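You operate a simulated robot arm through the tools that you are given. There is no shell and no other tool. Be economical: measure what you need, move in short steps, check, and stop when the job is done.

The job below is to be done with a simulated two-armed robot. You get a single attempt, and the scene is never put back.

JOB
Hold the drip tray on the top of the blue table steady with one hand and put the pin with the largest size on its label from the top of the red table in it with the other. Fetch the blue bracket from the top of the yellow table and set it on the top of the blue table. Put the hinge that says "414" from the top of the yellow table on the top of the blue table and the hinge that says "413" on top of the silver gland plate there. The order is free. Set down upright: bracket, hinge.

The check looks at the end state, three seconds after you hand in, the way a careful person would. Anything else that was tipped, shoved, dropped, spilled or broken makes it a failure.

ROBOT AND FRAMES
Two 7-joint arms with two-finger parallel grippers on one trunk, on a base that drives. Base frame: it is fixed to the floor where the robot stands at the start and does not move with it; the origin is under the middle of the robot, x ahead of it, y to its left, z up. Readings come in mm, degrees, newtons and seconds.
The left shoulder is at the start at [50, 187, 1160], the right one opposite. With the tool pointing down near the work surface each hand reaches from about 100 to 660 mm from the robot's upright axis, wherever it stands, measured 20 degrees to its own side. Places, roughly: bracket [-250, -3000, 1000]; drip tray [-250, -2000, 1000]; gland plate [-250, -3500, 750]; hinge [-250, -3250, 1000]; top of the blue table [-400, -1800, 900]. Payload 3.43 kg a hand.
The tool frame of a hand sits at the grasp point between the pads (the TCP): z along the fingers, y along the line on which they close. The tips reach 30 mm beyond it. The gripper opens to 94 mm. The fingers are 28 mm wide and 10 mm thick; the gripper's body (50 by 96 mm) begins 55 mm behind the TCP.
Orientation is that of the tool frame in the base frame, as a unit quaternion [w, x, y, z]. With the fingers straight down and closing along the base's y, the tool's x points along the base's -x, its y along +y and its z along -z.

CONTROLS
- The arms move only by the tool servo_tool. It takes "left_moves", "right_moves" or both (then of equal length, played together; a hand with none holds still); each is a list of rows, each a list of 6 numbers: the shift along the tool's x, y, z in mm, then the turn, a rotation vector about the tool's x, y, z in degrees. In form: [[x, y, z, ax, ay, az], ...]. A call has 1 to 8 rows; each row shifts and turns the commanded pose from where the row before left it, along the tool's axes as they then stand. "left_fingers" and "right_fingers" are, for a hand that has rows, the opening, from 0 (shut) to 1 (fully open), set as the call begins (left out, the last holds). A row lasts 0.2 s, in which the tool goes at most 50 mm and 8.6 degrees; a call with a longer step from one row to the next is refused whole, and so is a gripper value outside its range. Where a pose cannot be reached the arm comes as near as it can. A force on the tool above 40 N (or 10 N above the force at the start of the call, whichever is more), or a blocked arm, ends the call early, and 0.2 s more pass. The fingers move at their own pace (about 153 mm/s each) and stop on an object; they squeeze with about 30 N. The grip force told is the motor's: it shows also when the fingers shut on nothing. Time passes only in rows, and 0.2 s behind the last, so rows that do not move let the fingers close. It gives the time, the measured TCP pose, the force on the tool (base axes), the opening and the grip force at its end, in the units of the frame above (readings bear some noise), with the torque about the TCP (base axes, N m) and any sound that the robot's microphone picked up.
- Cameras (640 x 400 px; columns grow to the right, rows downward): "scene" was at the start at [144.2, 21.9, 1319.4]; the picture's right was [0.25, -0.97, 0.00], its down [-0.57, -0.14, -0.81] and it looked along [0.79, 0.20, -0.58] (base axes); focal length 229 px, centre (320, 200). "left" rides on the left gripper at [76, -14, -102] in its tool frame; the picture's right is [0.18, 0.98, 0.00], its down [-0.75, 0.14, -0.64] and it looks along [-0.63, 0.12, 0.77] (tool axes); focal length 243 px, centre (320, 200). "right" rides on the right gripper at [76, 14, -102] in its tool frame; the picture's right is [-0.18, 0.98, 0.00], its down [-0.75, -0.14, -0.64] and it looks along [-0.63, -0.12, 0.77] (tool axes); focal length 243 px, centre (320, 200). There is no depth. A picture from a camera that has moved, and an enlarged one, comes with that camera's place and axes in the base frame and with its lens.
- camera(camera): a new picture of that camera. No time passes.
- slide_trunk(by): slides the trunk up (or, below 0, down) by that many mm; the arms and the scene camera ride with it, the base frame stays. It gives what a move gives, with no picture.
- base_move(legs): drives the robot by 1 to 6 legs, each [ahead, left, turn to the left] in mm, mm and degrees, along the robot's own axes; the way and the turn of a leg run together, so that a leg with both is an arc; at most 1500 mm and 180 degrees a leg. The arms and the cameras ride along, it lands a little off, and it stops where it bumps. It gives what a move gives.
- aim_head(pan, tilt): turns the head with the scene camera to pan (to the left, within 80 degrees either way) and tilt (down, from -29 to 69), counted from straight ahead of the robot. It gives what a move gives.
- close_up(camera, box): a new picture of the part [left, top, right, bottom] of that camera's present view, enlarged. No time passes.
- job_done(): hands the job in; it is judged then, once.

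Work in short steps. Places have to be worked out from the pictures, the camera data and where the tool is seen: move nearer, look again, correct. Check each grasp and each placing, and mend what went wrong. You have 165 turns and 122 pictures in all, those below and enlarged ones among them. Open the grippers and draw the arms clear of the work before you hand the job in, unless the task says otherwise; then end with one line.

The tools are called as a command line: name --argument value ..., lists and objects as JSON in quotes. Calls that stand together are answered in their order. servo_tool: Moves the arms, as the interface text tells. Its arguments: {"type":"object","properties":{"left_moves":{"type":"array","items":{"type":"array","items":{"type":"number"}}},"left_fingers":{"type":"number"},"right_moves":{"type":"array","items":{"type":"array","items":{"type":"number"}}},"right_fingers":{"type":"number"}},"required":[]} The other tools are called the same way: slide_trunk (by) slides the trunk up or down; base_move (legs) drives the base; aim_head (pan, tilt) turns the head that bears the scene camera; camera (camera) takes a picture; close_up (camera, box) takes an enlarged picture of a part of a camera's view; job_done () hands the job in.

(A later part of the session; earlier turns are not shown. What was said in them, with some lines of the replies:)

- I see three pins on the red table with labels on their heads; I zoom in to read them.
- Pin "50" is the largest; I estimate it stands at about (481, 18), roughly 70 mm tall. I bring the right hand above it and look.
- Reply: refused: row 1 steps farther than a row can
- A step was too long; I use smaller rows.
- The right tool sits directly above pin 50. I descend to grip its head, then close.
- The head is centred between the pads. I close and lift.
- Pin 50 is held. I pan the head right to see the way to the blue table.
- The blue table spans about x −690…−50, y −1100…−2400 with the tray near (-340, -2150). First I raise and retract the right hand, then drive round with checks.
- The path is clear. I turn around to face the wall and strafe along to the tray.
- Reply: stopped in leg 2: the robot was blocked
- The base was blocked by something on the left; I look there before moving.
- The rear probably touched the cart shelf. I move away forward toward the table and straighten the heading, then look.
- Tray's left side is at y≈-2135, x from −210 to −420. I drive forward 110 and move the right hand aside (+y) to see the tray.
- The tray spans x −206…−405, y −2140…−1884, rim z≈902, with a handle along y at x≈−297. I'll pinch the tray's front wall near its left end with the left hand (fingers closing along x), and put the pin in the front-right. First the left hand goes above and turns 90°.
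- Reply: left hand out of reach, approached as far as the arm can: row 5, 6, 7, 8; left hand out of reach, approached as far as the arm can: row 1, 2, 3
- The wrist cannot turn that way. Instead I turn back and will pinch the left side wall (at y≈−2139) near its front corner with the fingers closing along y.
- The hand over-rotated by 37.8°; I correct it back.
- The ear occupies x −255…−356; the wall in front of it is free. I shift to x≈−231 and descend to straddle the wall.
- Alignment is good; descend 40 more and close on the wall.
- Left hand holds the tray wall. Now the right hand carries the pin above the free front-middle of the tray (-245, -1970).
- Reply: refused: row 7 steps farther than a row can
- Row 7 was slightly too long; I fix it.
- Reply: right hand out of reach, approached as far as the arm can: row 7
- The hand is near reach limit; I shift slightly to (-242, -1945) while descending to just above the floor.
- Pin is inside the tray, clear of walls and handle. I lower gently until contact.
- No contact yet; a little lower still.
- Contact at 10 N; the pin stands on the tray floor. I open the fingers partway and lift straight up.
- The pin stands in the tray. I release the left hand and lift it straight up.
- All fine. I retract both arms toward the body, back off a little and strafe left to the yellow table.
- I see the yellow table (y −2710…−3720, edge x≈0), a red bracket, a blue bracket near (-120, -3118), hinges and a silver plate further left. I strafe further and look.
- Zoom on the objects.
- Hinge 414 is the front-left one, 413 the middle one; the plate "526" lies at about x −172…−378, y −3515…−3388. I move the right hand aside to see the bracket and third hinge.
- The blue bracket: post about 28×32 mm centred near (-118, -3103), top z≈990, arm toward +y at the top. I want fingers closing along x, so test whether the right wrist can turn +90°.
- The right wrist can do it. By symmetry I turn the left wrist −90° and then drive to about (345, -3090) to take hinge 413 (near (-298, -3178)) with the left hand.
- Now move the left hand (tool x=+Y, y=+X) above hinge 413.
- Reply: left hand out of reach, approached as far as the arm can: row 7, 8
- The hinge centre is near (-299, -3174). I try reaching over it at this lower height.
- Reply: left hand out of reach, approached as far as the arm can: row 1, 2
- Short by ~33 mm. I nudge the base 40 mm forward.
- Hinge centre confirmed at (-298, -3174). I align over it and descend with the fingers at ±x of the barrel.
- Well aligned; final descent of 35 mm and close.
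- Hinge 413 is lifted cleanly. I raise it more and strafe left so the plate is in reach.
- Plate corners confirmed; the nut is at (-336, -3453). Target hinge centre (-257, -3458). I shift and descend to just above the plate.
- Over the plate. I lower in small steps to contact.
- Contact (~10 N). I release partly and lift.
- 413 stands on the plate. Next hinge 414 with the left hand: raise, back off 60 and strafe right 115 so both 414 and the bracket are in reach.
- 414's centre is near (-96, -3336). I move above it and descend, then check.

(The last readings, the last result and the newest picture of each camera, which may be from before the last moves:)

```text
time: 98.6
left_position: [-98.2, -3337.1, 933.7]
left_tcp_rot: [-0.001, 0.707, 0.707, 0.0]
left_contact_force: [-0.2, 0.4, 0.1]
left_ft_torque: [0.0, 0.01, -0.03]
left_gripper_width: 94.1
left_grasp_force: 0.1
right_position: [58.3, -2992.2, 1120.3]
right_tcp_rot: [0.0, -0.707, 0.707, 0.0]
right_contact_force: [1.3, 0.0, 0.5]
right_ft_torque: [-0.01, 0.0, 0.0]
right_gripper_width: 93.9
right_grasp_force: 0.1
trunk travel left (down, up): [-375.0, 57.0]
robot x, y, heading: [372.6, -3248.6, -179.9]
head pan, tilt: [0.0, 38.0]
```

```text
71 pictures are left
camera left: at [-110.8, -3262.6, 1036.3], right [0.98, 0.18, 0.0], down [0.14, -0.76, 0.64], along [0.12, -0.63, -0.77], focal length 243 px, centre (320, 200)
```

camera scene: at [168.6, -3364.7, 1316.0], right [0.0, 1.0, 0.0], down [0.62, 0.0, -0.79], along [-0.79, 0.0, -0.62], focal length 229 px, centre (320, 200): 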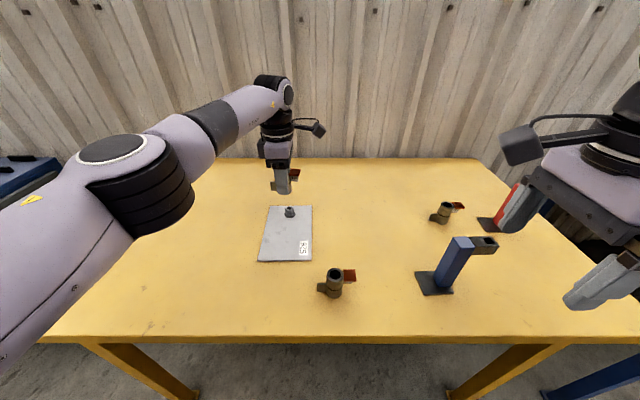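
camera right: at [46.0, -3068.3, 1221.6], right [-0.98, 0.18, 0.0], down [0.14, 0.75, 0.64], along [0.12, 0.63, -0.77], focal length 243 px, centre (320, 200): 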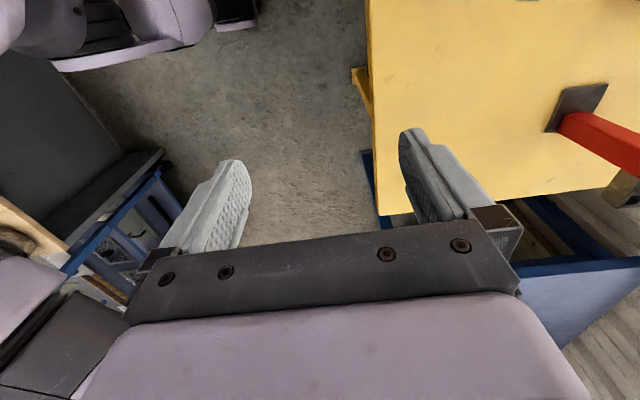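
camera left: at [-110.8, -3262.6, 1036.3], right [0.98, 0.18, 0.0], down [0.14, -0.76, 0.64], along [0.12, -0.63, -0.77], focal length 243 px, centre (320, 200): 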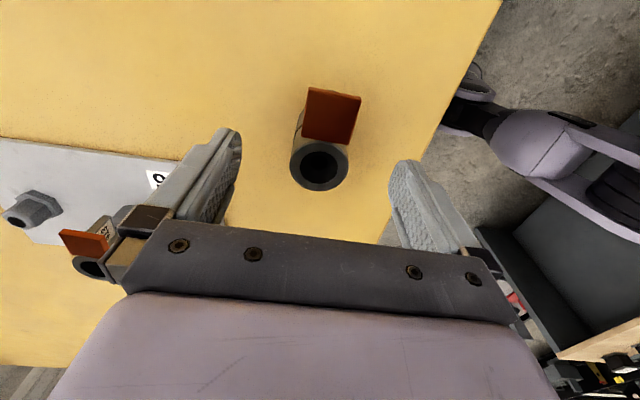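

Aligned. Descend 35 and grip.

servo_tool --left_moves '[[1, 1.5, 20, 0, 0, 0], [0, 0, 15, 0, 0, 0], [0, 0, 0, 0, 0, 0]]'

servo_tool --left_moves '[[0, 0, 0, 0, 0, 0], [0, 0, 0, 0, 0, 0], [0, 0, 0, 0, 0, 0]]' --left_fingers 0

servo_tool --left_moves '[[0, 0, -10, 0, 0, 0], [0, 0, -30, 0, 0, 0], [0, 0, -45, 0, 0, 0], [0, 0, -45, 0, 0, 0], [0, 0, -45, 0, 0, 0]]'

camera --camera "left"

camera --camera "scene"

```text
time: 99.4
left_position: [-95.3, -3335.6, 900.5]
left_tcp_rot: [-0.002, 0.707, 0.707, 0.0]
left_contact_force: [0.5, 0.0, 0.0]
left_ft_torque: [0.01, -0.01, -0.01]
left_gripper_width: 94.1
left_grasp_force: 0.1
right_position: [60.7, -2993.2, 1119.2]
right_tcp_rot: [0.0, 0.707, -0.707, 0.0]
right_contact_force: [0.1, 1.3, -0.2]
right_ft_torque: [-0.02, -0.02, -0.03]
right_gripper_width: 94.0
right_grasp_force: 0.0
trunk travel left (down, up): [-375.0, 57.0]
robot x, y, heading: [372.2, -3247.1, -180.2]
head pan, tilt: [0.0, 38.0]
```

```text
time: 100.2
left_position: [-94.2, -3335.7, 900.0]
left_tcp_rot: [-0.002, 0.708, 0.706, -0.001]
left_contact_force: [0.1, 0.0, 0.8]
left_ft_torque: [-0.01, -0.1, -0.02]
left_gripper_width: 33.7
left_grasp_force: 29.7
right_position: [60.0, -2993.2, 1119.8]
right_tcp_rot: [0.0, -0.707, 0.707, 0.0]
right_contact_force: [0.5, 0.4, -0.1]
right_ft_torque: [0.01, 0.01, 0.02]
right_gripper_width: 93.8
right_grasp_force: 0.1
trunk travel left (down, up): [-375.0, 57.0]
robot x, y, heading: [371.6, -3247.6, -180.0]
head pan, tilt: [0.0, 38.0]
```

```text
time: 101.4
left_position: [-96.3, -3334.0, 1076.2]
left_tcp_rot: [-0.001, 0.707, 0.707, 0.0]
left_contact_force: [0.7, -0.4, -2.3]
left_ft_torque: [-0.01, 0.04, 0.02]
left_gripper_width: 33.7
left_grasp_force: 29.3
right_position: [59.2, -2993.1, 1119.6]
right_tcp_rot: [0.0, 0.707, -0.707, 0.0]
right_contact_force: [0.3, 0.5, 0.3]
right_ft_torque: [-0.01, 0.0, -0.01]
right_gripper_width: 94.1
right_grasp_force: 0.0
trunk travel left (down, up): [-375.0, 57.0]
robot x, y, heading: [373.7, -3249.2, -179.7]
head pan, tilt: [0.0, 38.0]
```

```text
70 pictures are left
camera left: at [-108.2, -3259.7, 1177.6], right [0.98, 0.18, 0.0], down [0.14, -0.75, 0.64], along [0.12, -0.63, -0.77], focal length 243 px, centre (320, 200)
```

left: 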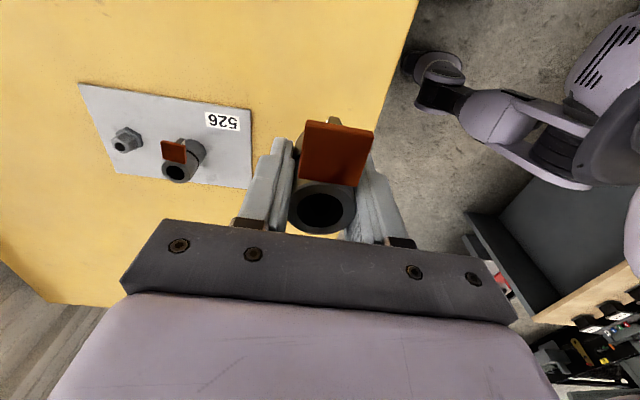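

```text
69 pictures are left
camera scene: at [229.1, -3249.2, 1316.0], right [0.0, 1.0, 0.0], down [0.62, 0.0, -0.79], along [-0.79, 0.0, -0.62], focal length 229 px, centre (320, 200)
```

scene: 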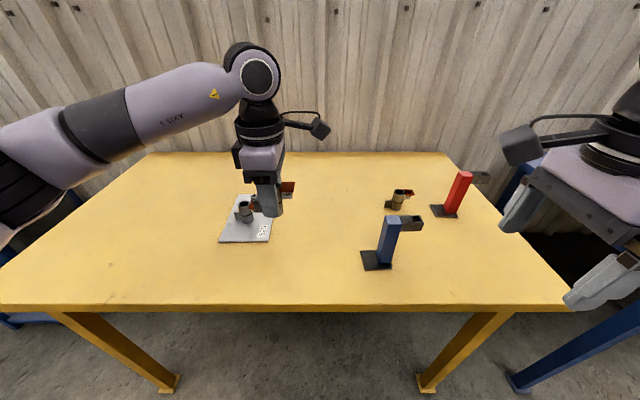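

414 is held. Now measure the bracket precisely.

close_up --camera "scene" --box '[350, 200, 440, 280]'

```text
5.00 times, centred on (395, 240) of scene
camera zoom: at [229.1, -3249.2, 1316.0], right [0.0, 1.0, 0.0], down [0.62, 0.0, -0.79], along [-0.79, 0.0, -0.62], focal length 1144 px, centre (-55, 0)
```

zoom: 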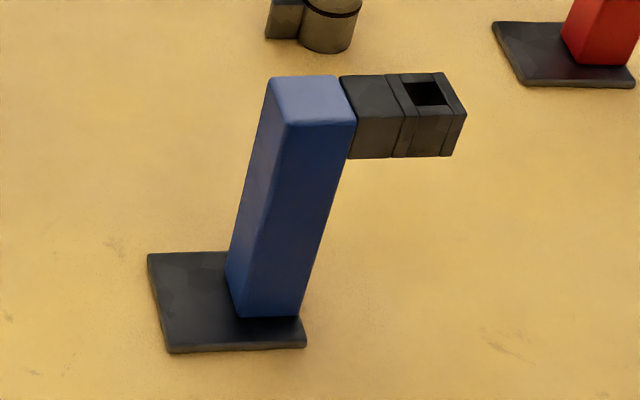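

Post centre is (-117, -3097), top z≈992. I move the left hand aside and bring the right hand (closing along x) above the post.

servo_tool --left_moves '[[-20, 20, 0, 0, 0, 0], [-20, 20, 0, 0, 0, 0], [-20, 20, 0, 0, 0, 0], [-20, 20, 0, 0, 0, 0], [-20, 20, 0, 0, 0, 0], [0, 0, 0, 0, 0, 0]]' --right_moves '[[21, 35.2, 0, 0, 0, 0], [21, 35.2, 0, 0, 0, 0], [21, 35.2, 0, 0, 0, 0], [21, 35.2, 0, 0, 0, 0], [20, 35.2, 0, 0, 0, 0], [0, 0, 45, 0, 0, 0]]' --right_fingers 1

camera --camera "right"

camera --camera "scene"

```text
time: 102.8
left_position: [6.0, -3435.6, 1075.0]
left_tcp_rot: [-0.002, 0.708, 0.706, 0.0]
left_contact_force: [-0.8, 0.1, -2.0]
left_ft_torque: [0.0, -0.01, 0.03]
left_gripper_width: 33.8
left_grasp_force: 30.0
right_position: [-117.6, -3093.6, 1076.3]
right_tcp_rot: [0.0, 0.707, -0.707, 0.0]
right_contact_force: [-0.5, 0.5, 0.5]
right_ft_torque: [0.0, 0.0, -0.01]
right_gripper_width: 94.1
right_grasp_force: 0.0
trunk travel left (down, up): [-375.0, 57.0]
robot x, y, heading: [371.2, -3248.9, -180.0]
head pan, tilt: [0.0, 38.0]
```

```text
67 pictures are left
camera right: at [-130.5, -3169.8, 1178.9], right [-0.98, 0.18, 0.0], down [0.14, 0.75, 0.64], along [0.12, 0.63, -0.77], focal length 243 px, centre (320, 200)
```

right: 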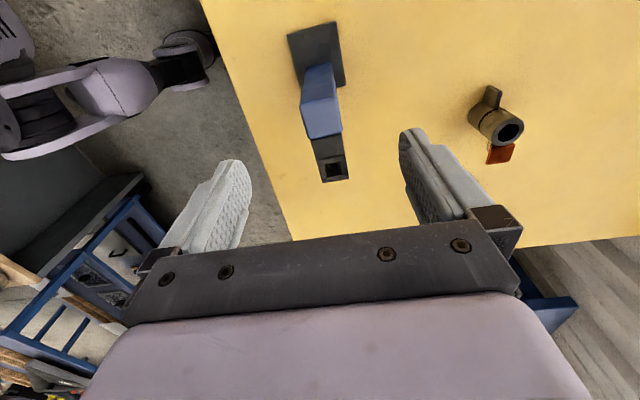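

```text
66 pictures are left
camera scene: at [228.4, -3248.6, 1316.0], right [0.0, 1.0, 0.0], down [0.62, 0.0, -0.79], along [-0.79, 0.0, -0.62], focal length 229 px, centre (320, 200)
```

scene: 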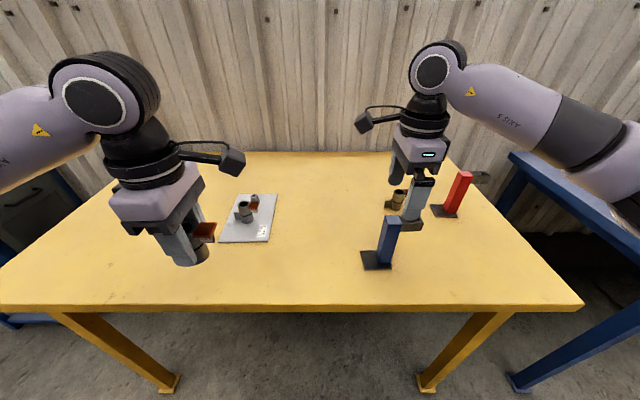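

Aligned to within 4 mm. I correct, descend to z≈950 and grip the post.

servo_tool --right_moves '[[4, 1, 0, 0, 0, 0], [0, 0, 42, 0, 0, 0], [0, 0, 42, 0, 0, 0], [0, 0, 42, 0, 0, 0], [0, 0, 0, 0, 0, 0]]'

camera --camera "right"

```text
time: 104.0
left_position: [5.8, -3436.0, 1075.3]
left_tcp_rot: [-0.001, 0.708, 0.706, 0.0]
left_contact_force: [0.6, -0.2, -2.4]
left_ft_torque: [-0.01, -0.01, 0.0]
left_gripper_width: 33.9
left_grasp_force: 29.6
right_position: [-121.0, -3101.7, 950.2]
right_tcp_rot: [0.0, -0.707, 0.707, 0.0]
right_contact_force: [0.3, 0.2, 0.3]
right_ft_torque: [0.0, -0.02, 0.01]
right_gripper_width: 94.1
right_grasp_force: 0.0
trunk travel left (down, up): [-375.0, 57.0]
robot x, y, heading: [373.6, -3250.2, -180.1]
head pan, tilt: [0.0, 38.0]
```

```text
65 pictures are left
camera right: at [-133.6, -3177.5, 1051.7], right [-0.98, 0.18, 0.0], down [0.14, 0.75, 0.64], along [0.12, 0.63, -0.77], focal length 243 px, centre (320, 200)
```

right: 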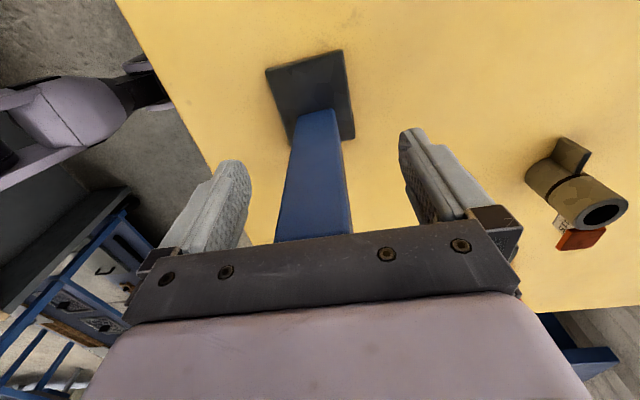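

Centred in x; shift 4 mm in y and close.

servo_tool --right_moves '[[-4, -2, 0, 0, 0, 0], [0, 0, 0, 0, 0, 0]]'

servo_tool --right_moves '[[0, 0, 0, 0, 0, 0], [0, 0, 0, 0, 0, 0], [0, 0, 0, 0, 0, 0]]' --right_fingers 0

servo_tool --right_moves '[[0, 0, -10, 0, 0, 0], [0, 0, -30, 0, 0, 0], [0, 0, -40, 0, 0, 0], [0, 0, -40, 0, 0, 0]]'

camera --camera "right"

camera --camera "scene"

```text
time: 104.6
left_position: [5.7, -3436.5, 1075.6]
left_tcp_rot: [-0.001, 0.708, 0.706, 0.0]
left_contact_force: [-0.8, -1.1, -3.0]
left_ft_torque: [0.0, 0.02, 0.0]
left_gripper_width: 33.5
left_grasp_force: 30.1
right_position: [-117.2, -3096.3, 950.3]
right_tcp_rot: [-0.001, -0.707, 0.708, 0.0]
right_contact_force: [0.4, 0.8, -0.1]
right_ft_torque: [-0.01, 0.01, -0.02]
right_gripper_width: 93.8
right_grasp_force: 0.1
trunk travel left (down, up): [-375.0, 57.0]
robot x, y, heading: [373.7, -3250.6, -180.2]
head pan, tilt: [0.0, 38.0]
```

```text
time: 105.4
left_position: [5.9, -3436.9, 1074.8]
left_tcp_rot: [-0.002, 0.708, 0.706, 0.001]
left_contact_force: [0.3, -0.5, -2.4]
left_ft_torque: [-0.02, 0.04, -0.01]
left_gripper_width: 33.7
left_grasp_force: 29.8
right_position: [-117.8, -3097.6, 950.5]
right_tcp_rot: [-0.001, -0.707, 0.708, 0.0]
right_contact_force: [0.3, 0.3, 1.2]
right_ft_torque: [-0.05, 0.1, -0.03]
right_gripper_width: 34.4
right_grasp_force: 30.0
trunk travel left (down, up): [-375.0, 57.0]
robot x, y, heading: [372.2, -3253.5, -180.1]
head pan, tilt: [0.0, 38.0]
```

```text
time: 106.4
left_position: [5.6, -3435.6, 1075.6]
left_tcp_rot: [-0.001, 0.708, 0.706, 0.0]
left_contact_force: [-0.7, 0.2, -3.0]
left_ft_torque: [0.01, 0.03, -0.01]
left_gripper_width: 33.7
left_grasp_force: 30.1
right_position: [-116.0, -3097.9, 1069.2]
right_tcp_rot: [0.001, -0.707, 0.707, 0.0]
right_contact_force: [0.7, 0.3, -2.1]
right_ft_torque: [0.02, -0.01, -0.03]
right_gripper_width: 34.2
right_grasp_force: 29.7
trunk travel left (down, up): [-375.0, 57.0]
robot x, y, heading: [376.3, -3249.0, -180.2]
head pan, tilt: [0.0, 38.0]
```

```text
64 pictures are left
camera right: at [-128.6, -3174.2, 1170.8], right [-0.98, 0.18, 0.0], down [0.14, 0.75, 0.64], along [0.12, 0.63, -0.77], focal length 243 px, centre (320, 200)
```

right: 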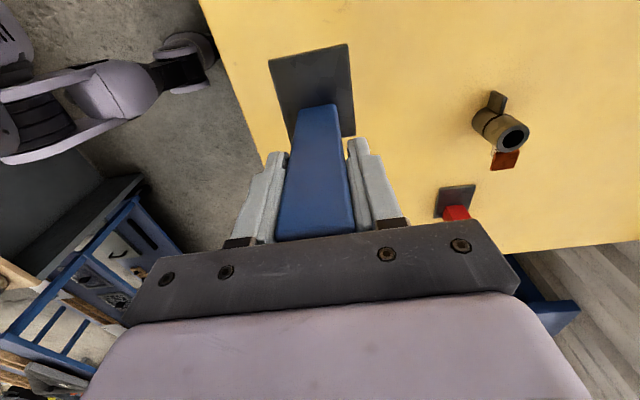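

```text
63 pictures are left
camera scene: at [228.9, -3249.6, 1316.0], right [0.0, 1.0, 0.0], down [0.62, 0.0, -0.79], along [-0.79, 0.0, -0.62], focal length 229 px, centre (320, 200)
```

scene: 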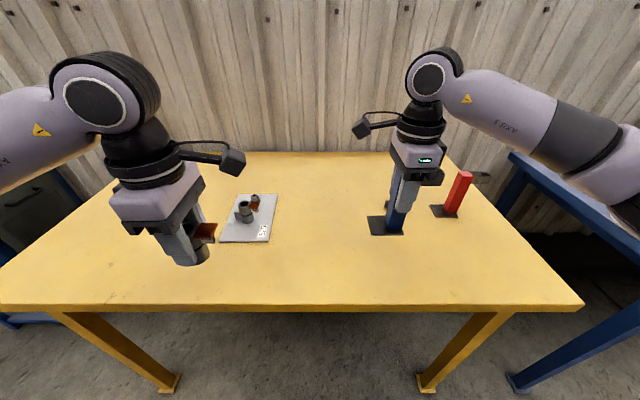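

Both items are held upright. I retract the right hand, then back off and strafe right to the blue table's free part.

servo_tool --right_moves '[[0, -40, -10, 0, 0, 0], [0, -40, -10, 0, 0, 0], [0, -40, -10, 0, 0, 0], [0, 0, 0, 0, 0, 0]]'

base_move --legs '[[-80, 0, 0], [0, -850, 0]]'

camera --camera "scene"

```text
time: 107.4
left_position: [4.9, -3436.2, 1075.6]
left_tcp_rot: [-0.001, 0.708, 0.707, 0.0]
left_contact_force: [-0.1, -0.3, -2.8]
left_ft_torque: [0.0, -0.01, -0.01]
left_gripper_width: 33.7
left_grasp_force: 30.7
right_position: [2.5, -3093.3, 1097.8]
right_tcp_rot: [0.0, -0.707, 0.708, 0.0]
right_contact_force: [0.2, 0.5, -2.9]
right_ft_torque: [0.02, -0.01, 0.06]
right_gripper_width: 34.0
right_grasp_force: 30.6
trunk travel left (down, up): [-375.0, 57.0]
robot x, y, heading: [371.5, -3247.6, -180.0]
head pan, tilt: [0.0, 38.0]
```

```text
time: 112.6
left_position: [82.0, -2576.9, 1075.1]
left_tcp_rot: [-0.001, 0.706, 0.708, 0.0]
left_contact_force: [0.2, 0.9, -2.5]
left_ft_torque: [-0.02, -0.01, 0.0]
left_gripper_width: 33.8
left_grasp_force: 30.2
right_position: [78.4, -2234.6, 1098.0]
right_tcp_rot: [-0.001, 0.709, -0.706, 0.0]
right_contact_force: [0.3, 0.9, -1.6]
right_ft_torque: [0.01, -0.01, -0.02]
right_gripper_width: 34.2
right_grasp_force: 30.3
trunk travel left (down, up): [-375.0, 57.0]
robot x, y, heading: [447.8, -2390.8, -179.3]
head pan, tilt: [0.0, 38.0]
```

```text
62 pictures are left
camera scene: at [305.7, -2388.8, 1316.0], right [0.0, 1.0, 0.0], down [0.62, 0.0, -0.79], along [-0.79, 0.0, -0.62], focal length 229 px, centre (320, 200)
```

scene: 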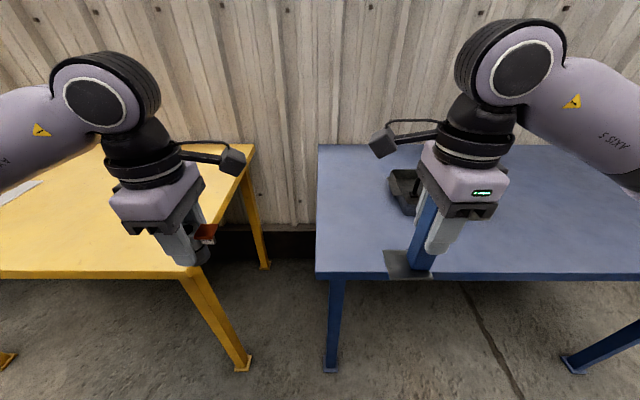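

Clear so far; I continue to the blue table's free half, then approach.

base_move --legs '[[0, -815, 0], [90, 0, 0]]'

camera --camera "scene"

```text
time: 117.7
left_position: [-12.9, -1777.9, 1075.1]
left_tcp_rot: [-0.001, 0.704, 0.71, 0.001]
left_contact_force: [-0.2, 0.8, -2.7]
left_ft_torque: [0.02, 0.0, 0.0]
left_gripper_width: 33.5
left_grasp_force: 30.1
right_position: [-19.0, -1434.5, 1097.1]
right_tcp_rot: [-0.001, 0.711, -0.703, 0.001]
right_contact_force: [-0.2, 0.4, -1.8]
right_ft_torque: [0.01, -0.01, -0.04]
right_gripper_width: 34.0
right_grasp_force: 30.1
trunk travel left (down, up): [-375.0, 57.0]
robot x, y, heading: [354.3, -1582.9, -179.3]
head pan, tilt: [0.0, 38.0]
```

```text
61 pictures are left
camera scene: at [207.5, -1588.6, 1315.8], right [-0.01, 1.0, 0.0], down [0.62, 0.01, -0.79], along [-0.79, -0.01, -0.62], focal length 229 px, centre (320, 200)
```

scene: 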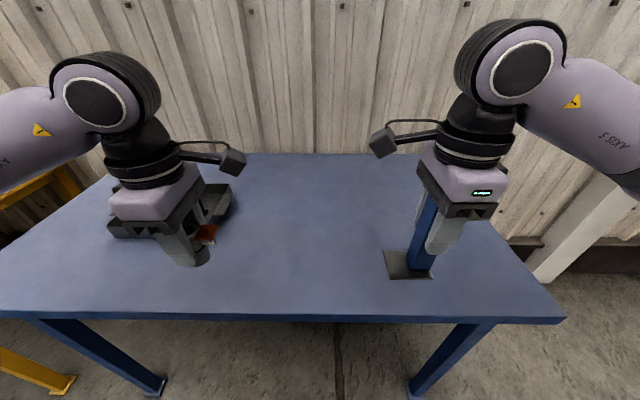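

Free table ahead. I move the left hand over (-180, -1690) and the right over (-180, -1450), then descend both to about 15 mm above contact.

servo_tool --left_moves '[[22, -42, 0, 0, 0, 0], [22, -42, 0, 0, 0, 0], [22, -42, 0, 0, 0, 0], [22, -41, 0, 0, 0, 0], [0, 0, 40, 0, 0, 0], [0, 0, 40, 0, 0, 0], [0, 0, 40, 0, 0, 0], [0, 0, 30, 0, 0, 0]]' --right_moves '[[4, 40, 0, 0, 0, 0], [4, 40, 0, 0, 0, 0], [4, 40, 0, 0, 0, 0], [4, 40, 0, 0, 0, 0], [0, 0, 32, 0, 0, 0], [0, 0, 32, 0, 0, 0], [0, 0, 32, 0, 0, 0], [0, 0, 30, 0, 0, 0]]'

camera --camera "scene"

```text
time: 119.5
left_position: [-182.3, -1689.4, 925.4]
left_tcp_rot: [-0.002, 0.703, 0.711, 0.0]
left_contact_force: [-0.1, -0.1, -3.2]
left_ft_torque: [-0.01, -0.04, 0.01]
left_gripper_width: 33.3
left_grasp_force: 29.9
right_position: [-178.6, -1453.7, 965.7]
right_tcp_rot: [-0.001, 0.711, -0.703, 0.0]
right_contact_force: [-0.7, 0.6, -1.4]
right_ft_torque: [0.0, -0.02, 0.03]
right_gripper_width: 33.9
right_grasp_force: 30.2
trunk travel left (down, up): [-375.0, 57.0]
robot x, y, heading: [352.9, -1588.0, -179.4]
head pan, tilt: [0.0, 38.0]
```

```text
60 pictures are left
camera scene: at [207.9, -1588.5, 1316.0], right [-0.01, 1.0, 0.0], down [0.62, 0.01, -0.79], along [-0.79, -0.01, -0.62], focal length 229 px, centre (320, 200)
```

scene: 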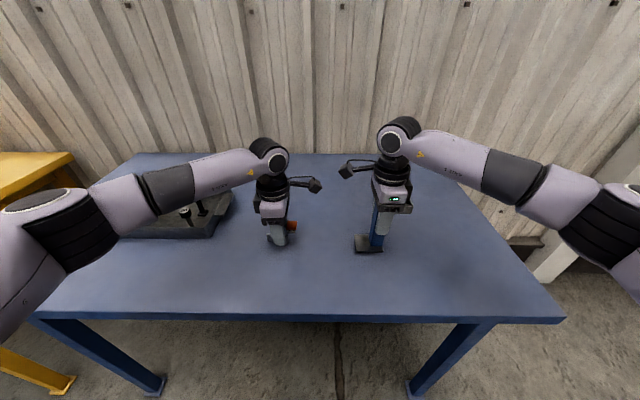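

Both hang above free table. Lower in smaller steps.

servo_tool --left_moves '[[0, 0, 8, 0, 0, 0], [0, 0, 6, 0, 0, 0], [0, 0, 5, 0, 0, 0], [0, 0, 0, 0, 0, 0]]' --right_moves '[[0, 0, 4, 0, 0, 0], [0, 0, 4, 0, 0, 0], [0, 0, 3, 0, 0, 0], [0, 0, 0, 0, 0, 0]]'

```text
time: 120.5
left_position: [-181.3, -1690.1, 907.3]
left_tcp_rot: [-0.001, 0.703, 0.711, 0.0]
left_contact_force: [0.4, -0.4, 1.4]
left_ft_torque: [-0.01, -0.07, -0.01]
left_gripper_width: 33.6
left_grasp_force: 30.3
right_position: [-179.4, -1455.2, 960.0]
right_tcp_rot: [-0.001, 0.712, -0.703, 0.0]
right_contact_force: [0.0, 0.1, -1.5]
right_ft_torque: [0.01, -0.02, 0.0]
right_gripper_width: 34.0
right_grasp_force: 30.2
trunk travel left (down, up): [-375.0, 57.0]
robot x, y, heading: [352.1, -1588.1, -179.4]
head pan, tilt: [0.0, 38.0]
```

Left reading suggests first contact. Continue in ~1 mm steps.

servo_tool --left_moves '[[0, 0, 0.5, 0, 0, 0], [0, 0, 0.5, 0, 0, 0], [0, 0, 0, 0, 0, 0]]' --right_moves '[[0, 0, 1.5, 0, 0, 0], [0, 0, 1.5, 0, 0, 0], [0, 0, 0, 0, 0, 0]]'

```text
time: 121.2
left_position: [-180.8, -1690.9, 907.3]
left_tcp_rot: [-0.002, 0.703, 0.711, -0.002]
left_contact_force: [0.1, -0.3, 10.4]
left_ft_torque: [-0.08, -0.17, -0.01]
left_gripper_width: 33.5
left_grasp_force: 29.9
right_position: [-178.4, -1454.7, 956.2]
right_tcp_rot: [0.0, 0.711, -0.703, 0.0]
right_contact_force: [0.1, -0.1, -1.9]
right_ft_torque: [-0.02, 0.01, -0.05]
right_gripper_width: 34.2
right_grasp_force: 30.1
trunk travel left (down, up): [-375.0, 57.0]
robot x, y, heading: [351.6, -1588.5, -179.7]
head pan, tilt: [0.0, 38.0]
```

Left hinge touches (10 N). I continue with the right only.

servo_tool --right_moves '[[0, 0, 1, 0, 0, 0], [0, 0, 1, 0, 0, 0], [0, 0, 0, 0, 0, 0]]'

```text
time: 122.0
left_position: [-181.3, -1690.0, 907.0]
left_tcp_rot: [-0.002, 0.704, 0.711, 0.0]
left_contact_force: [-2.3, -0.2, 14.6]
left_ft_torque: [-0.04, -0.14, 0.0]
left_gripper_width: 33.7
left_grasp_force: 29.4
right_position: [-177.7, -1453.8, 955.3]
right_tcp_rot: [-0.001, 0.711, -0.704, 0.0]
right_contact_force: [-0.3, -0.9, -1.8]
right_ft_torque: [-0.01, -0.03, 0.01]
right_gripper_width: 34.1
right_grasp_force: 29.8
trunk travel left (down, up): [-375.0, 57.0]
robot x, y, heading: [349.2, -1587.6, -179.4]
head pan, tilt: [0.0, 38.0]
```

servo_tool --right_moves '[[0, 0, 1, 0, 0, 0], [0, 0, 1, 0, 0, 0], [0, 0, 0, 0, 0, 0]]'

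```text
time: 122.8
left_position: [-180.4, -1689.7, 906.5]
left_tcp_rot: [-0.001, 0.703, 0.711, -0.001]
left_contact_force: [-3.9, 0.8, 12.3]
left_ft_torque: [-0.01, -0.05, 0.0]
left_gripper_width: 33.8
left_grasp_force: 30.2
right_position: [-179.7, -1455.5, 953.8]
right_tcp_rot: [0.0, 0.712, -0.703, -0.001]
right_contact_force: [-0.6, -0.2, -1.4]
right_ft_torque: [-0.02, -0.02, 0.03]
right_gripper_width: 34.4
right_grasp_force: 29.9
trunk travel left (down, up): [-375.0, 57.0]
robot x, y, heading: [352.2, -1587.6, -179.3]
head pan, tilt: [0.0, 38.0]
```

Right still not touching; keep lowering.

servo_tool --right_moves '[[0, 0, 1, 0, 0, 0], [0, 0, 1, 0, 0, 0], [0, 0, 1, 0, 0, 0], [0, 0, 0, 0, 0, 0]]'

close_up --camera "scene" --box '[240, 170, 400, 270]'

```text
time: 123.8
left_position: [-181.1, -1689.9, 906.2]
left_tcp_rot: [-0.001, 0.704, 0.711, 0.001]
left_contact_force: [-2.0, 0.9, 7.8]
left_ft_torque: [0.09, -0.03, 0.02]
left_gripper_width: 33.7
left_grasp_force: 29.9
right_position: [-178.9, -1453.5, 950.5]
right_tcp_rot: [0.0, 0.711, -0.703, 0.0]
right_contact_force: [0.2, 0.3, -1.4]
right_ft_torque: [-0.02, 0.02, 0.01]
right_gripper_width: 34.1
right_grasp_force: 29.6
trunk travel left (down, up): [-375.0, 57.0]
robot x, y, heading: [351.3, -1586.4, -179.2]
head pan, tilt: [0.0, 38.0]
```

```text
4.00 times, centred on (320, 220) of scene
camera zoom: at [209.1, -1588.3, 1316.1], right [-0.01, 1.0, 0.0], down [0.62, 0.01, -0.79], along [-0.79, -0.01, -0.62], focal length 915 px, centre (320, 120)
```

zoom: 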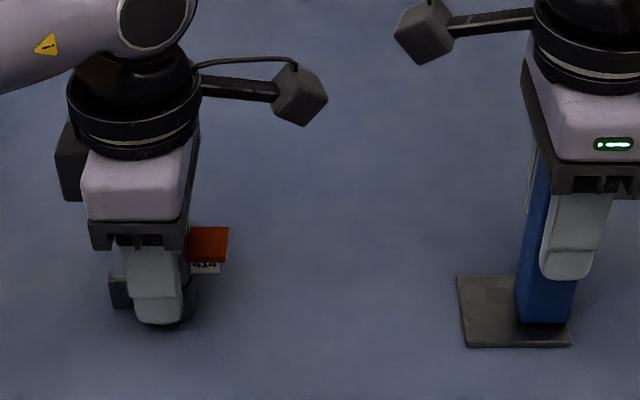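

The right still hangs free; the left's contact height is a bit high, so I inspect the hinge in the grip.

camera --camera "left"

close_up --camera "scene" --box '[260, 220, 300, 255]'

close_up --camera "right" --box '[400, 0, 640, 200]'

```text
58 pictures are left
camera left: at [-193.9, -1615.6, 1007.7], right [0.98, 0.19, 0.0], down [0.15, -0.75, 0.64], along [0.12, -0.63, -0.77], focal length 243 px, centre (320, 200)
```

left: 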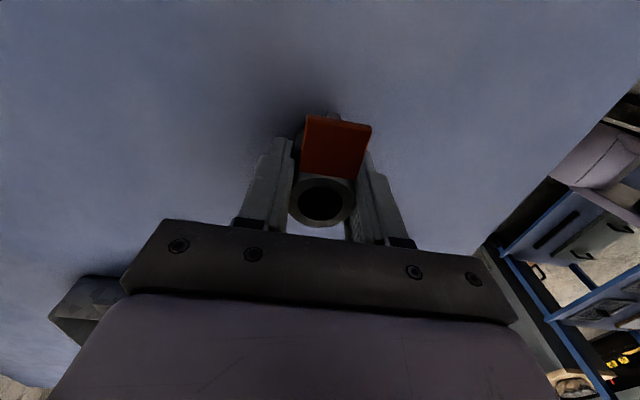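

```text
11.43 times, centred on (280, 238) of scene
camera zoom: at [209.1, -1588.3, 1316.1], right [-0.01, 1.0, 0.0], down [0.62, 0.01, -0.79], along [-0.79, -0.01, -0.62], focal length 2615 px, centre (777, -229)
```

zoom: 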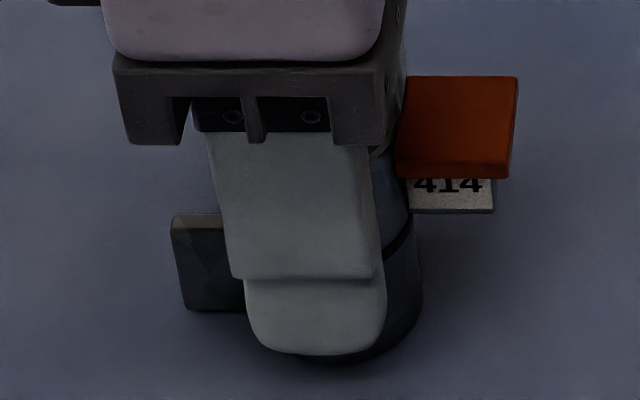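

```text
2.00 times, centred on (520, 100) of right
camera zoom: at [-190.5, -1529.4, 1052.0], right [-0.98, 0.17, 0.0], down [0.13, 0.76, 0.64], along [0.11, 0.63, -0.77], focal length 485 px, centre (-80, 400)
```

zoom: 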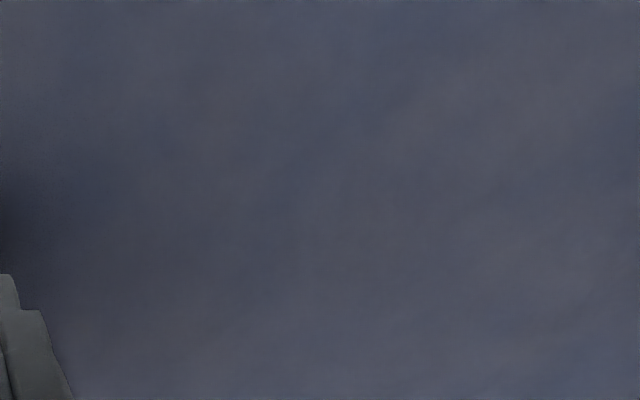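

The hinge merely slipped ~6 mm down in the grip and is standing on the table, upright. I release and lift the left hand.

servo_tool --left_moves '[[0, 0, 0, 0, 0, 0], [0, 0, 0, 0, 0, 0]]' --left_fingers 0.6

servo_tool --left_moves '[[0, 0, -20, 0, 0, 0], [0, 0, -45, 0, 0, 0], [0, 0, -45, 0, 0, 0]]' --right_moves '[[0, 0, 1, 0, 0, 0], [0, 0, 1, 0, 0, 0], [0, 0, 0, 0, 0, 0]]'

close_up --camera "scene" --box '[240, 170, 400, 270]'

```text
time: 124.5
left_position: [-180.4, -1691.4, 905.5]
left_tcp_rot: [-0.001, 0.704, 0.71, 0.001]
left_contact_force: [-0.5, 0.3, 0.0]
left_ft_torque: [-0.02, -0.01, -0.03]
left_gripper_width: 56.5
left_grasp_force: 0.0
right_position: [-179.1, -1452.7, 950.0]
right_tcp_rot: [0.0, 0.711, -0.703, 0.001]
right_contact_force: [1.1, 0.3, 0.4]
right_ft_torque: [0.02, -0.01, 0.0]
right_gripper_width: 34.0
right_grasp_force: 30.1
trunk travel left (down, up): [-375.0, 57.0]
robot x, y, heading: [351.3, -1586.4, -179.4]
head pan, tilt: [0.0, 38.0]
```

```text
time: 125.2
left_position: [-182.1, -1692.6, 1013.6]
left_tcp_rot: [-0.001, 0.703, 0.711, -0.001]
left_contact_force: [0.1, 0.5, -0.5]
left_ft_torque: [0.0, -0.01, 0.04]
left_gripper_width: 56.5
left_grasp_force: 0.2
right_position: [-178.1, -1452.9, 950.3]
right_tcp_rot: [0.001, 0.712, -0.702, 0.0]
right_contact_force: [4.0, -1.2, 10.6]
right_ft_torque: [0.07, -0.34, -0.02]
right_gripper_width: 34.1
right_grasp_force: 29.8
trunk travel left (down, up): [-375.0, 57.0]
robot x, y, heading: [352.2, -1582.7, -179.5]
head pan, tilt: [0.0, 38.0]
```

```text
4.00 times, centred on (320, 220) of scene
camera zoom: at [210.0, -1588.9, 1316.3], right [-0.01, 1.0, 0.0], down [0.61, 0.01, -0.79], along [-0.79, -0.01, -0.61], focal length 915 px, centre (320, 120)
```

zoom: 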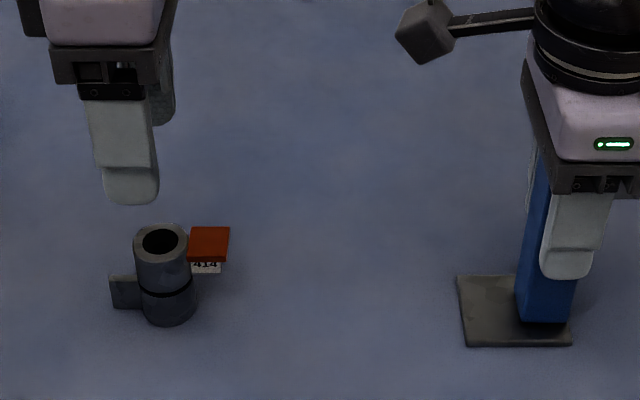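

The hinge stands and the bracket is on the table (10 N). I open the right hand fully and lift it.

servo_tool --right_moves '[[0, 0, 0, 0, 0, 0], [0, 0, 0, 0, 0, 0]]' --right_fingers 1

servo_tool --right_moves '[[0, 0, -20, 0, 0, 0], [0, 0, -45, 0, 0, 0], [0, 0, -45, 0, 0, 0], [0, 0, -45, 0, 0, 0]]' --left_moves '[[0, 0, -20, 0, 0, 0], [0, 0, -40, 0, 0, 0], [0, 0, 0, 0, 0, 0], [0, 0, 0, 0, 0, 0]]'

servo_tool --right_moves '[[0, -45, 0, 0, 0, 0], [0, -45, 0, 0, 0, 0], [0, -45, 0, 0, 0, 0], [0, -45, 0, 0, 0, 0]]' --left_moves '[[0, 45, 0, 0, 0, 0], [0, 45, 0, 0, 0, 0], [0, 45, 0, 0, 0, 0], [0, 45, 0, 0, 0, 0]]' --left_fingers 1

base_move --legs '[[-150, 0, 0]]'

camera --camera "scene"

```text
time: 125.8
left_position: [-182.9, -1692.7, 1012.9]
left_tcp_rot: [-0.002, 0.704, 0.711, 0.0]
left_contact_force: [-0.8, -0.9, 0.6]
left_ft_torque: [0.04, -0.03, 0.0]
left_gripper_width: 56.3
left_grasp_force: 0.0
right_position: [-179.1, -1453.1, 948.2]
right_tcp_rot: [0.0, 0.711, -0.704, 0.0]
right_contact_force: [0.1, 0.3, -0.1]
right_ft_torque: [0.01, 0.01, 0.01]
right_gripper_width: 94.1
right_grasp_force: 0.1
trunk travel left (down, up): [-375.0, 57.0]
robot x, y, heading: [350.3, -1588.7, -179.4]
head pan, tilt: [0.0, 38.0]
```

```text
time: 126.8
left_position: [-181.4, -1691.6, 1076.1]
left_tcp_rot: [-0.001, 0.703, 0.711, 0.0]
left_contact_force: [-0.4, 0.6, -0.7]
left_ft_torque: [0.01, -0.01, -0.01]
left_gripper_width: 56.4
left_grasp_force: 0.1
right_position: [-179.5, -1453.4, 1103.5]
right_tcp_rot: [-0.001, 0.711, -0.703, 0.0]
right_contact_force: [-0.9, -0.7, 1.3]
right_ft_torque: [0.01, -0.03, -0.01]
right_gripper_width: 94.2
right_grasp_force: 0.1
trunk travel left (down, up): [-375.0, 57.0]
robot x, y, heading: [358.3, -1586.3, -179.3]
head pan, tilt: [0.0, 38.0]
```

```text
time: 127.8
left_position: [1.6, -1686.4, 1072.7]
left_tcp_rot: [-0.002, 0.703, 0.711, -0.001]
left_contact_force: [0.2, 0.0, -0.9]
left_ft_torque: [0.02, 0.03, -0.01]
left_gripper_width: 94.1
left_grasp_force: 0.0
right_position: [1.3, -1455.0, 1104.7]
right_tcp_rot: [0.0, 0.71, -0.704, 0.0]
right_contact_force: [-0.9, 1.1, -0.3]
right_ft_torque: [0.01, 0.02, 0.0]
right_gripper_width: 94.0
right_grasp_force: 0.1
trunk travel left (down, up): [-375.0, 57.0]
robot x, y, heading: [352.1, -1589.1, -179.6]
head pan, tilt: [0.0, 38.0]
```

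```text
time: 129.2
left_position: [148.5, -1685.3, 1072.8]
left_tcp_rot: [-0.001, 0.703, 0.711, 0.0]
left_contact_force: [-0.3, 0.5, 0.3]
left_ft_torque: [-0.01, -0.01, 0.0]
left_gripper_width: 93.8
left_grasp_force: 0.1
right_position: [148.7, -1454.1, 1103.9]
right_tcp_rot: [0.0, 0.711, -0.703, 0.0]
right_contact_force: [0.7, -0.4, 0.3]
right_ft_torque: [-0.01, 0.02, 0.01]
right_gripper_width: 94.0
right_grasp_force: 0.0
trunk travel left (down, up): [-375.0, 57.0]
robot x, y, heading: [500.5, -1585.9, -179.0]
head pan, tilt: [0.0, 38.0]
```

```text
54 pictures are left
camera scene: at [357.7, -1586.9, 1316.2], right [-0.01, 1.0, 0.0], down [0.61, 0.01, -0.79], along [-0.79, -0.01, -0.61], focal length 229 px, centre (320, 200)
```

scene: 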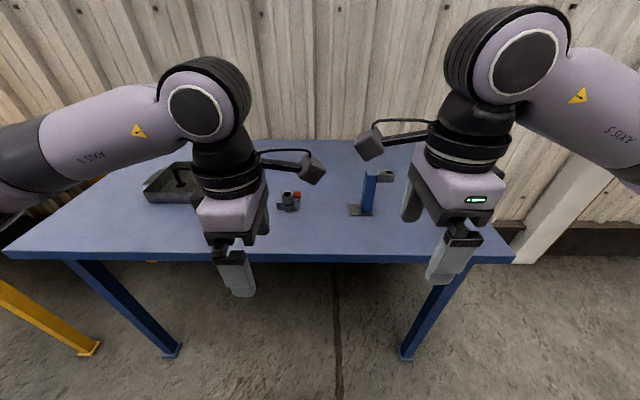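

All upright. As a last check I look at the red table for any pin that was hidden behind the arm at the start.

close_up --camera "scene" --box '[130, 140, 410, 230]'

aim_head --pan -80 --tilt 20

camera --camera "scene"

```text
2.29 times, centred on (270, 185) of scene
camera zoom: at [357.7, -1586.9, 1316.2], right [-0.01, 1.0, 0.0], down [0.61, 0.01, -0.79], along [-0.79, -0.01, -0.61], focal length 523 px, centre (434, 234)
```

zoom: 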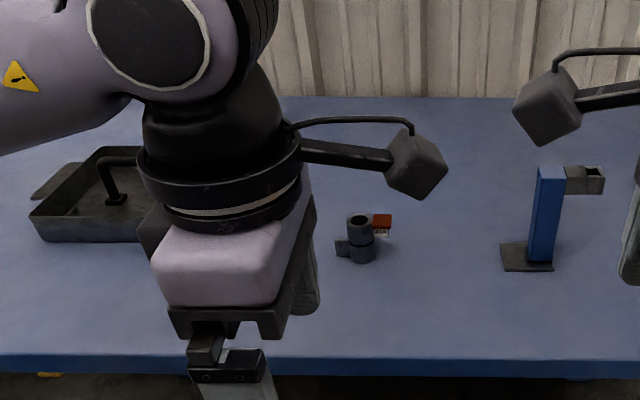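

```text
time: 130.8
left_position: [147.7, -1684.5, 1071.8]
left_tcp_rot: [-0.001, 0.703, 0.712, 0.0]
left_contact_force: [-0.9, 0.2, -0.2]
left_ft_torque: [0.02, 0.0, 0.01]
left_gripper_width: 94.1
left_grasp_force: 0.1
right_position: [147.1, -1453.7, 1104.2]
right_tcp_rot: [0.0, 0.711, -0.703, 0.001]
right_contact_force: [-0.4, -0.9, -0.5]
right_ft_torque: [0.03, 0.01, -0.02]
right_gripper_width: 93.9
right_grasp_force: 0.2
trunk travel left (down, up): [-375.0, 57.0]
robot x, y, heading: [494.8, -1587.7, -179.2]
head pan, tilt: [-80.0, 20.0]
```

```text
52 pictures are left
camera scene: at [425.8, -1494.3, 1344.5], right [0.98, 0.19, 0.0], down [0.06, -0.34, -0.94], along [-0.18, 0.92, -0.34], focal length 229 px, centre (320, 200)
```

scene: 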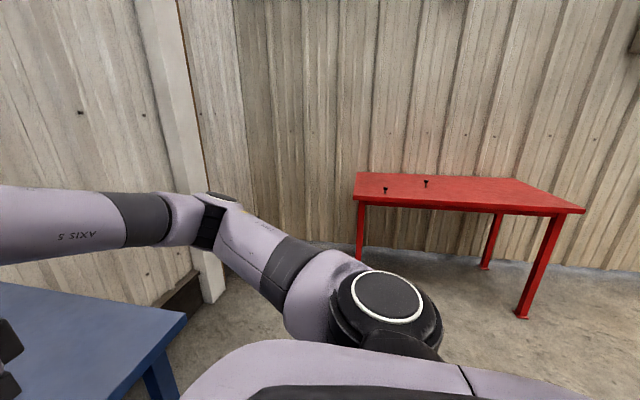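

Only pins 30 and 40 remain on the red table, so 50 was the largest. The other items stand as placed, the grippers are open and the arms are clear, so I hand in.

job_done

```text
The job is handed in.
```

I handed the job in. Pin 50 stands in the drip tray, and the blue bracket and hinge 414 stand upright on the blue table. Hinge 413 is on the silver gland plate, which sits on the yellow table. The base was blocked once on the way to the blue table, probably by the cart shelf. I saw no sign that anything moved, but I could not see the contact point.
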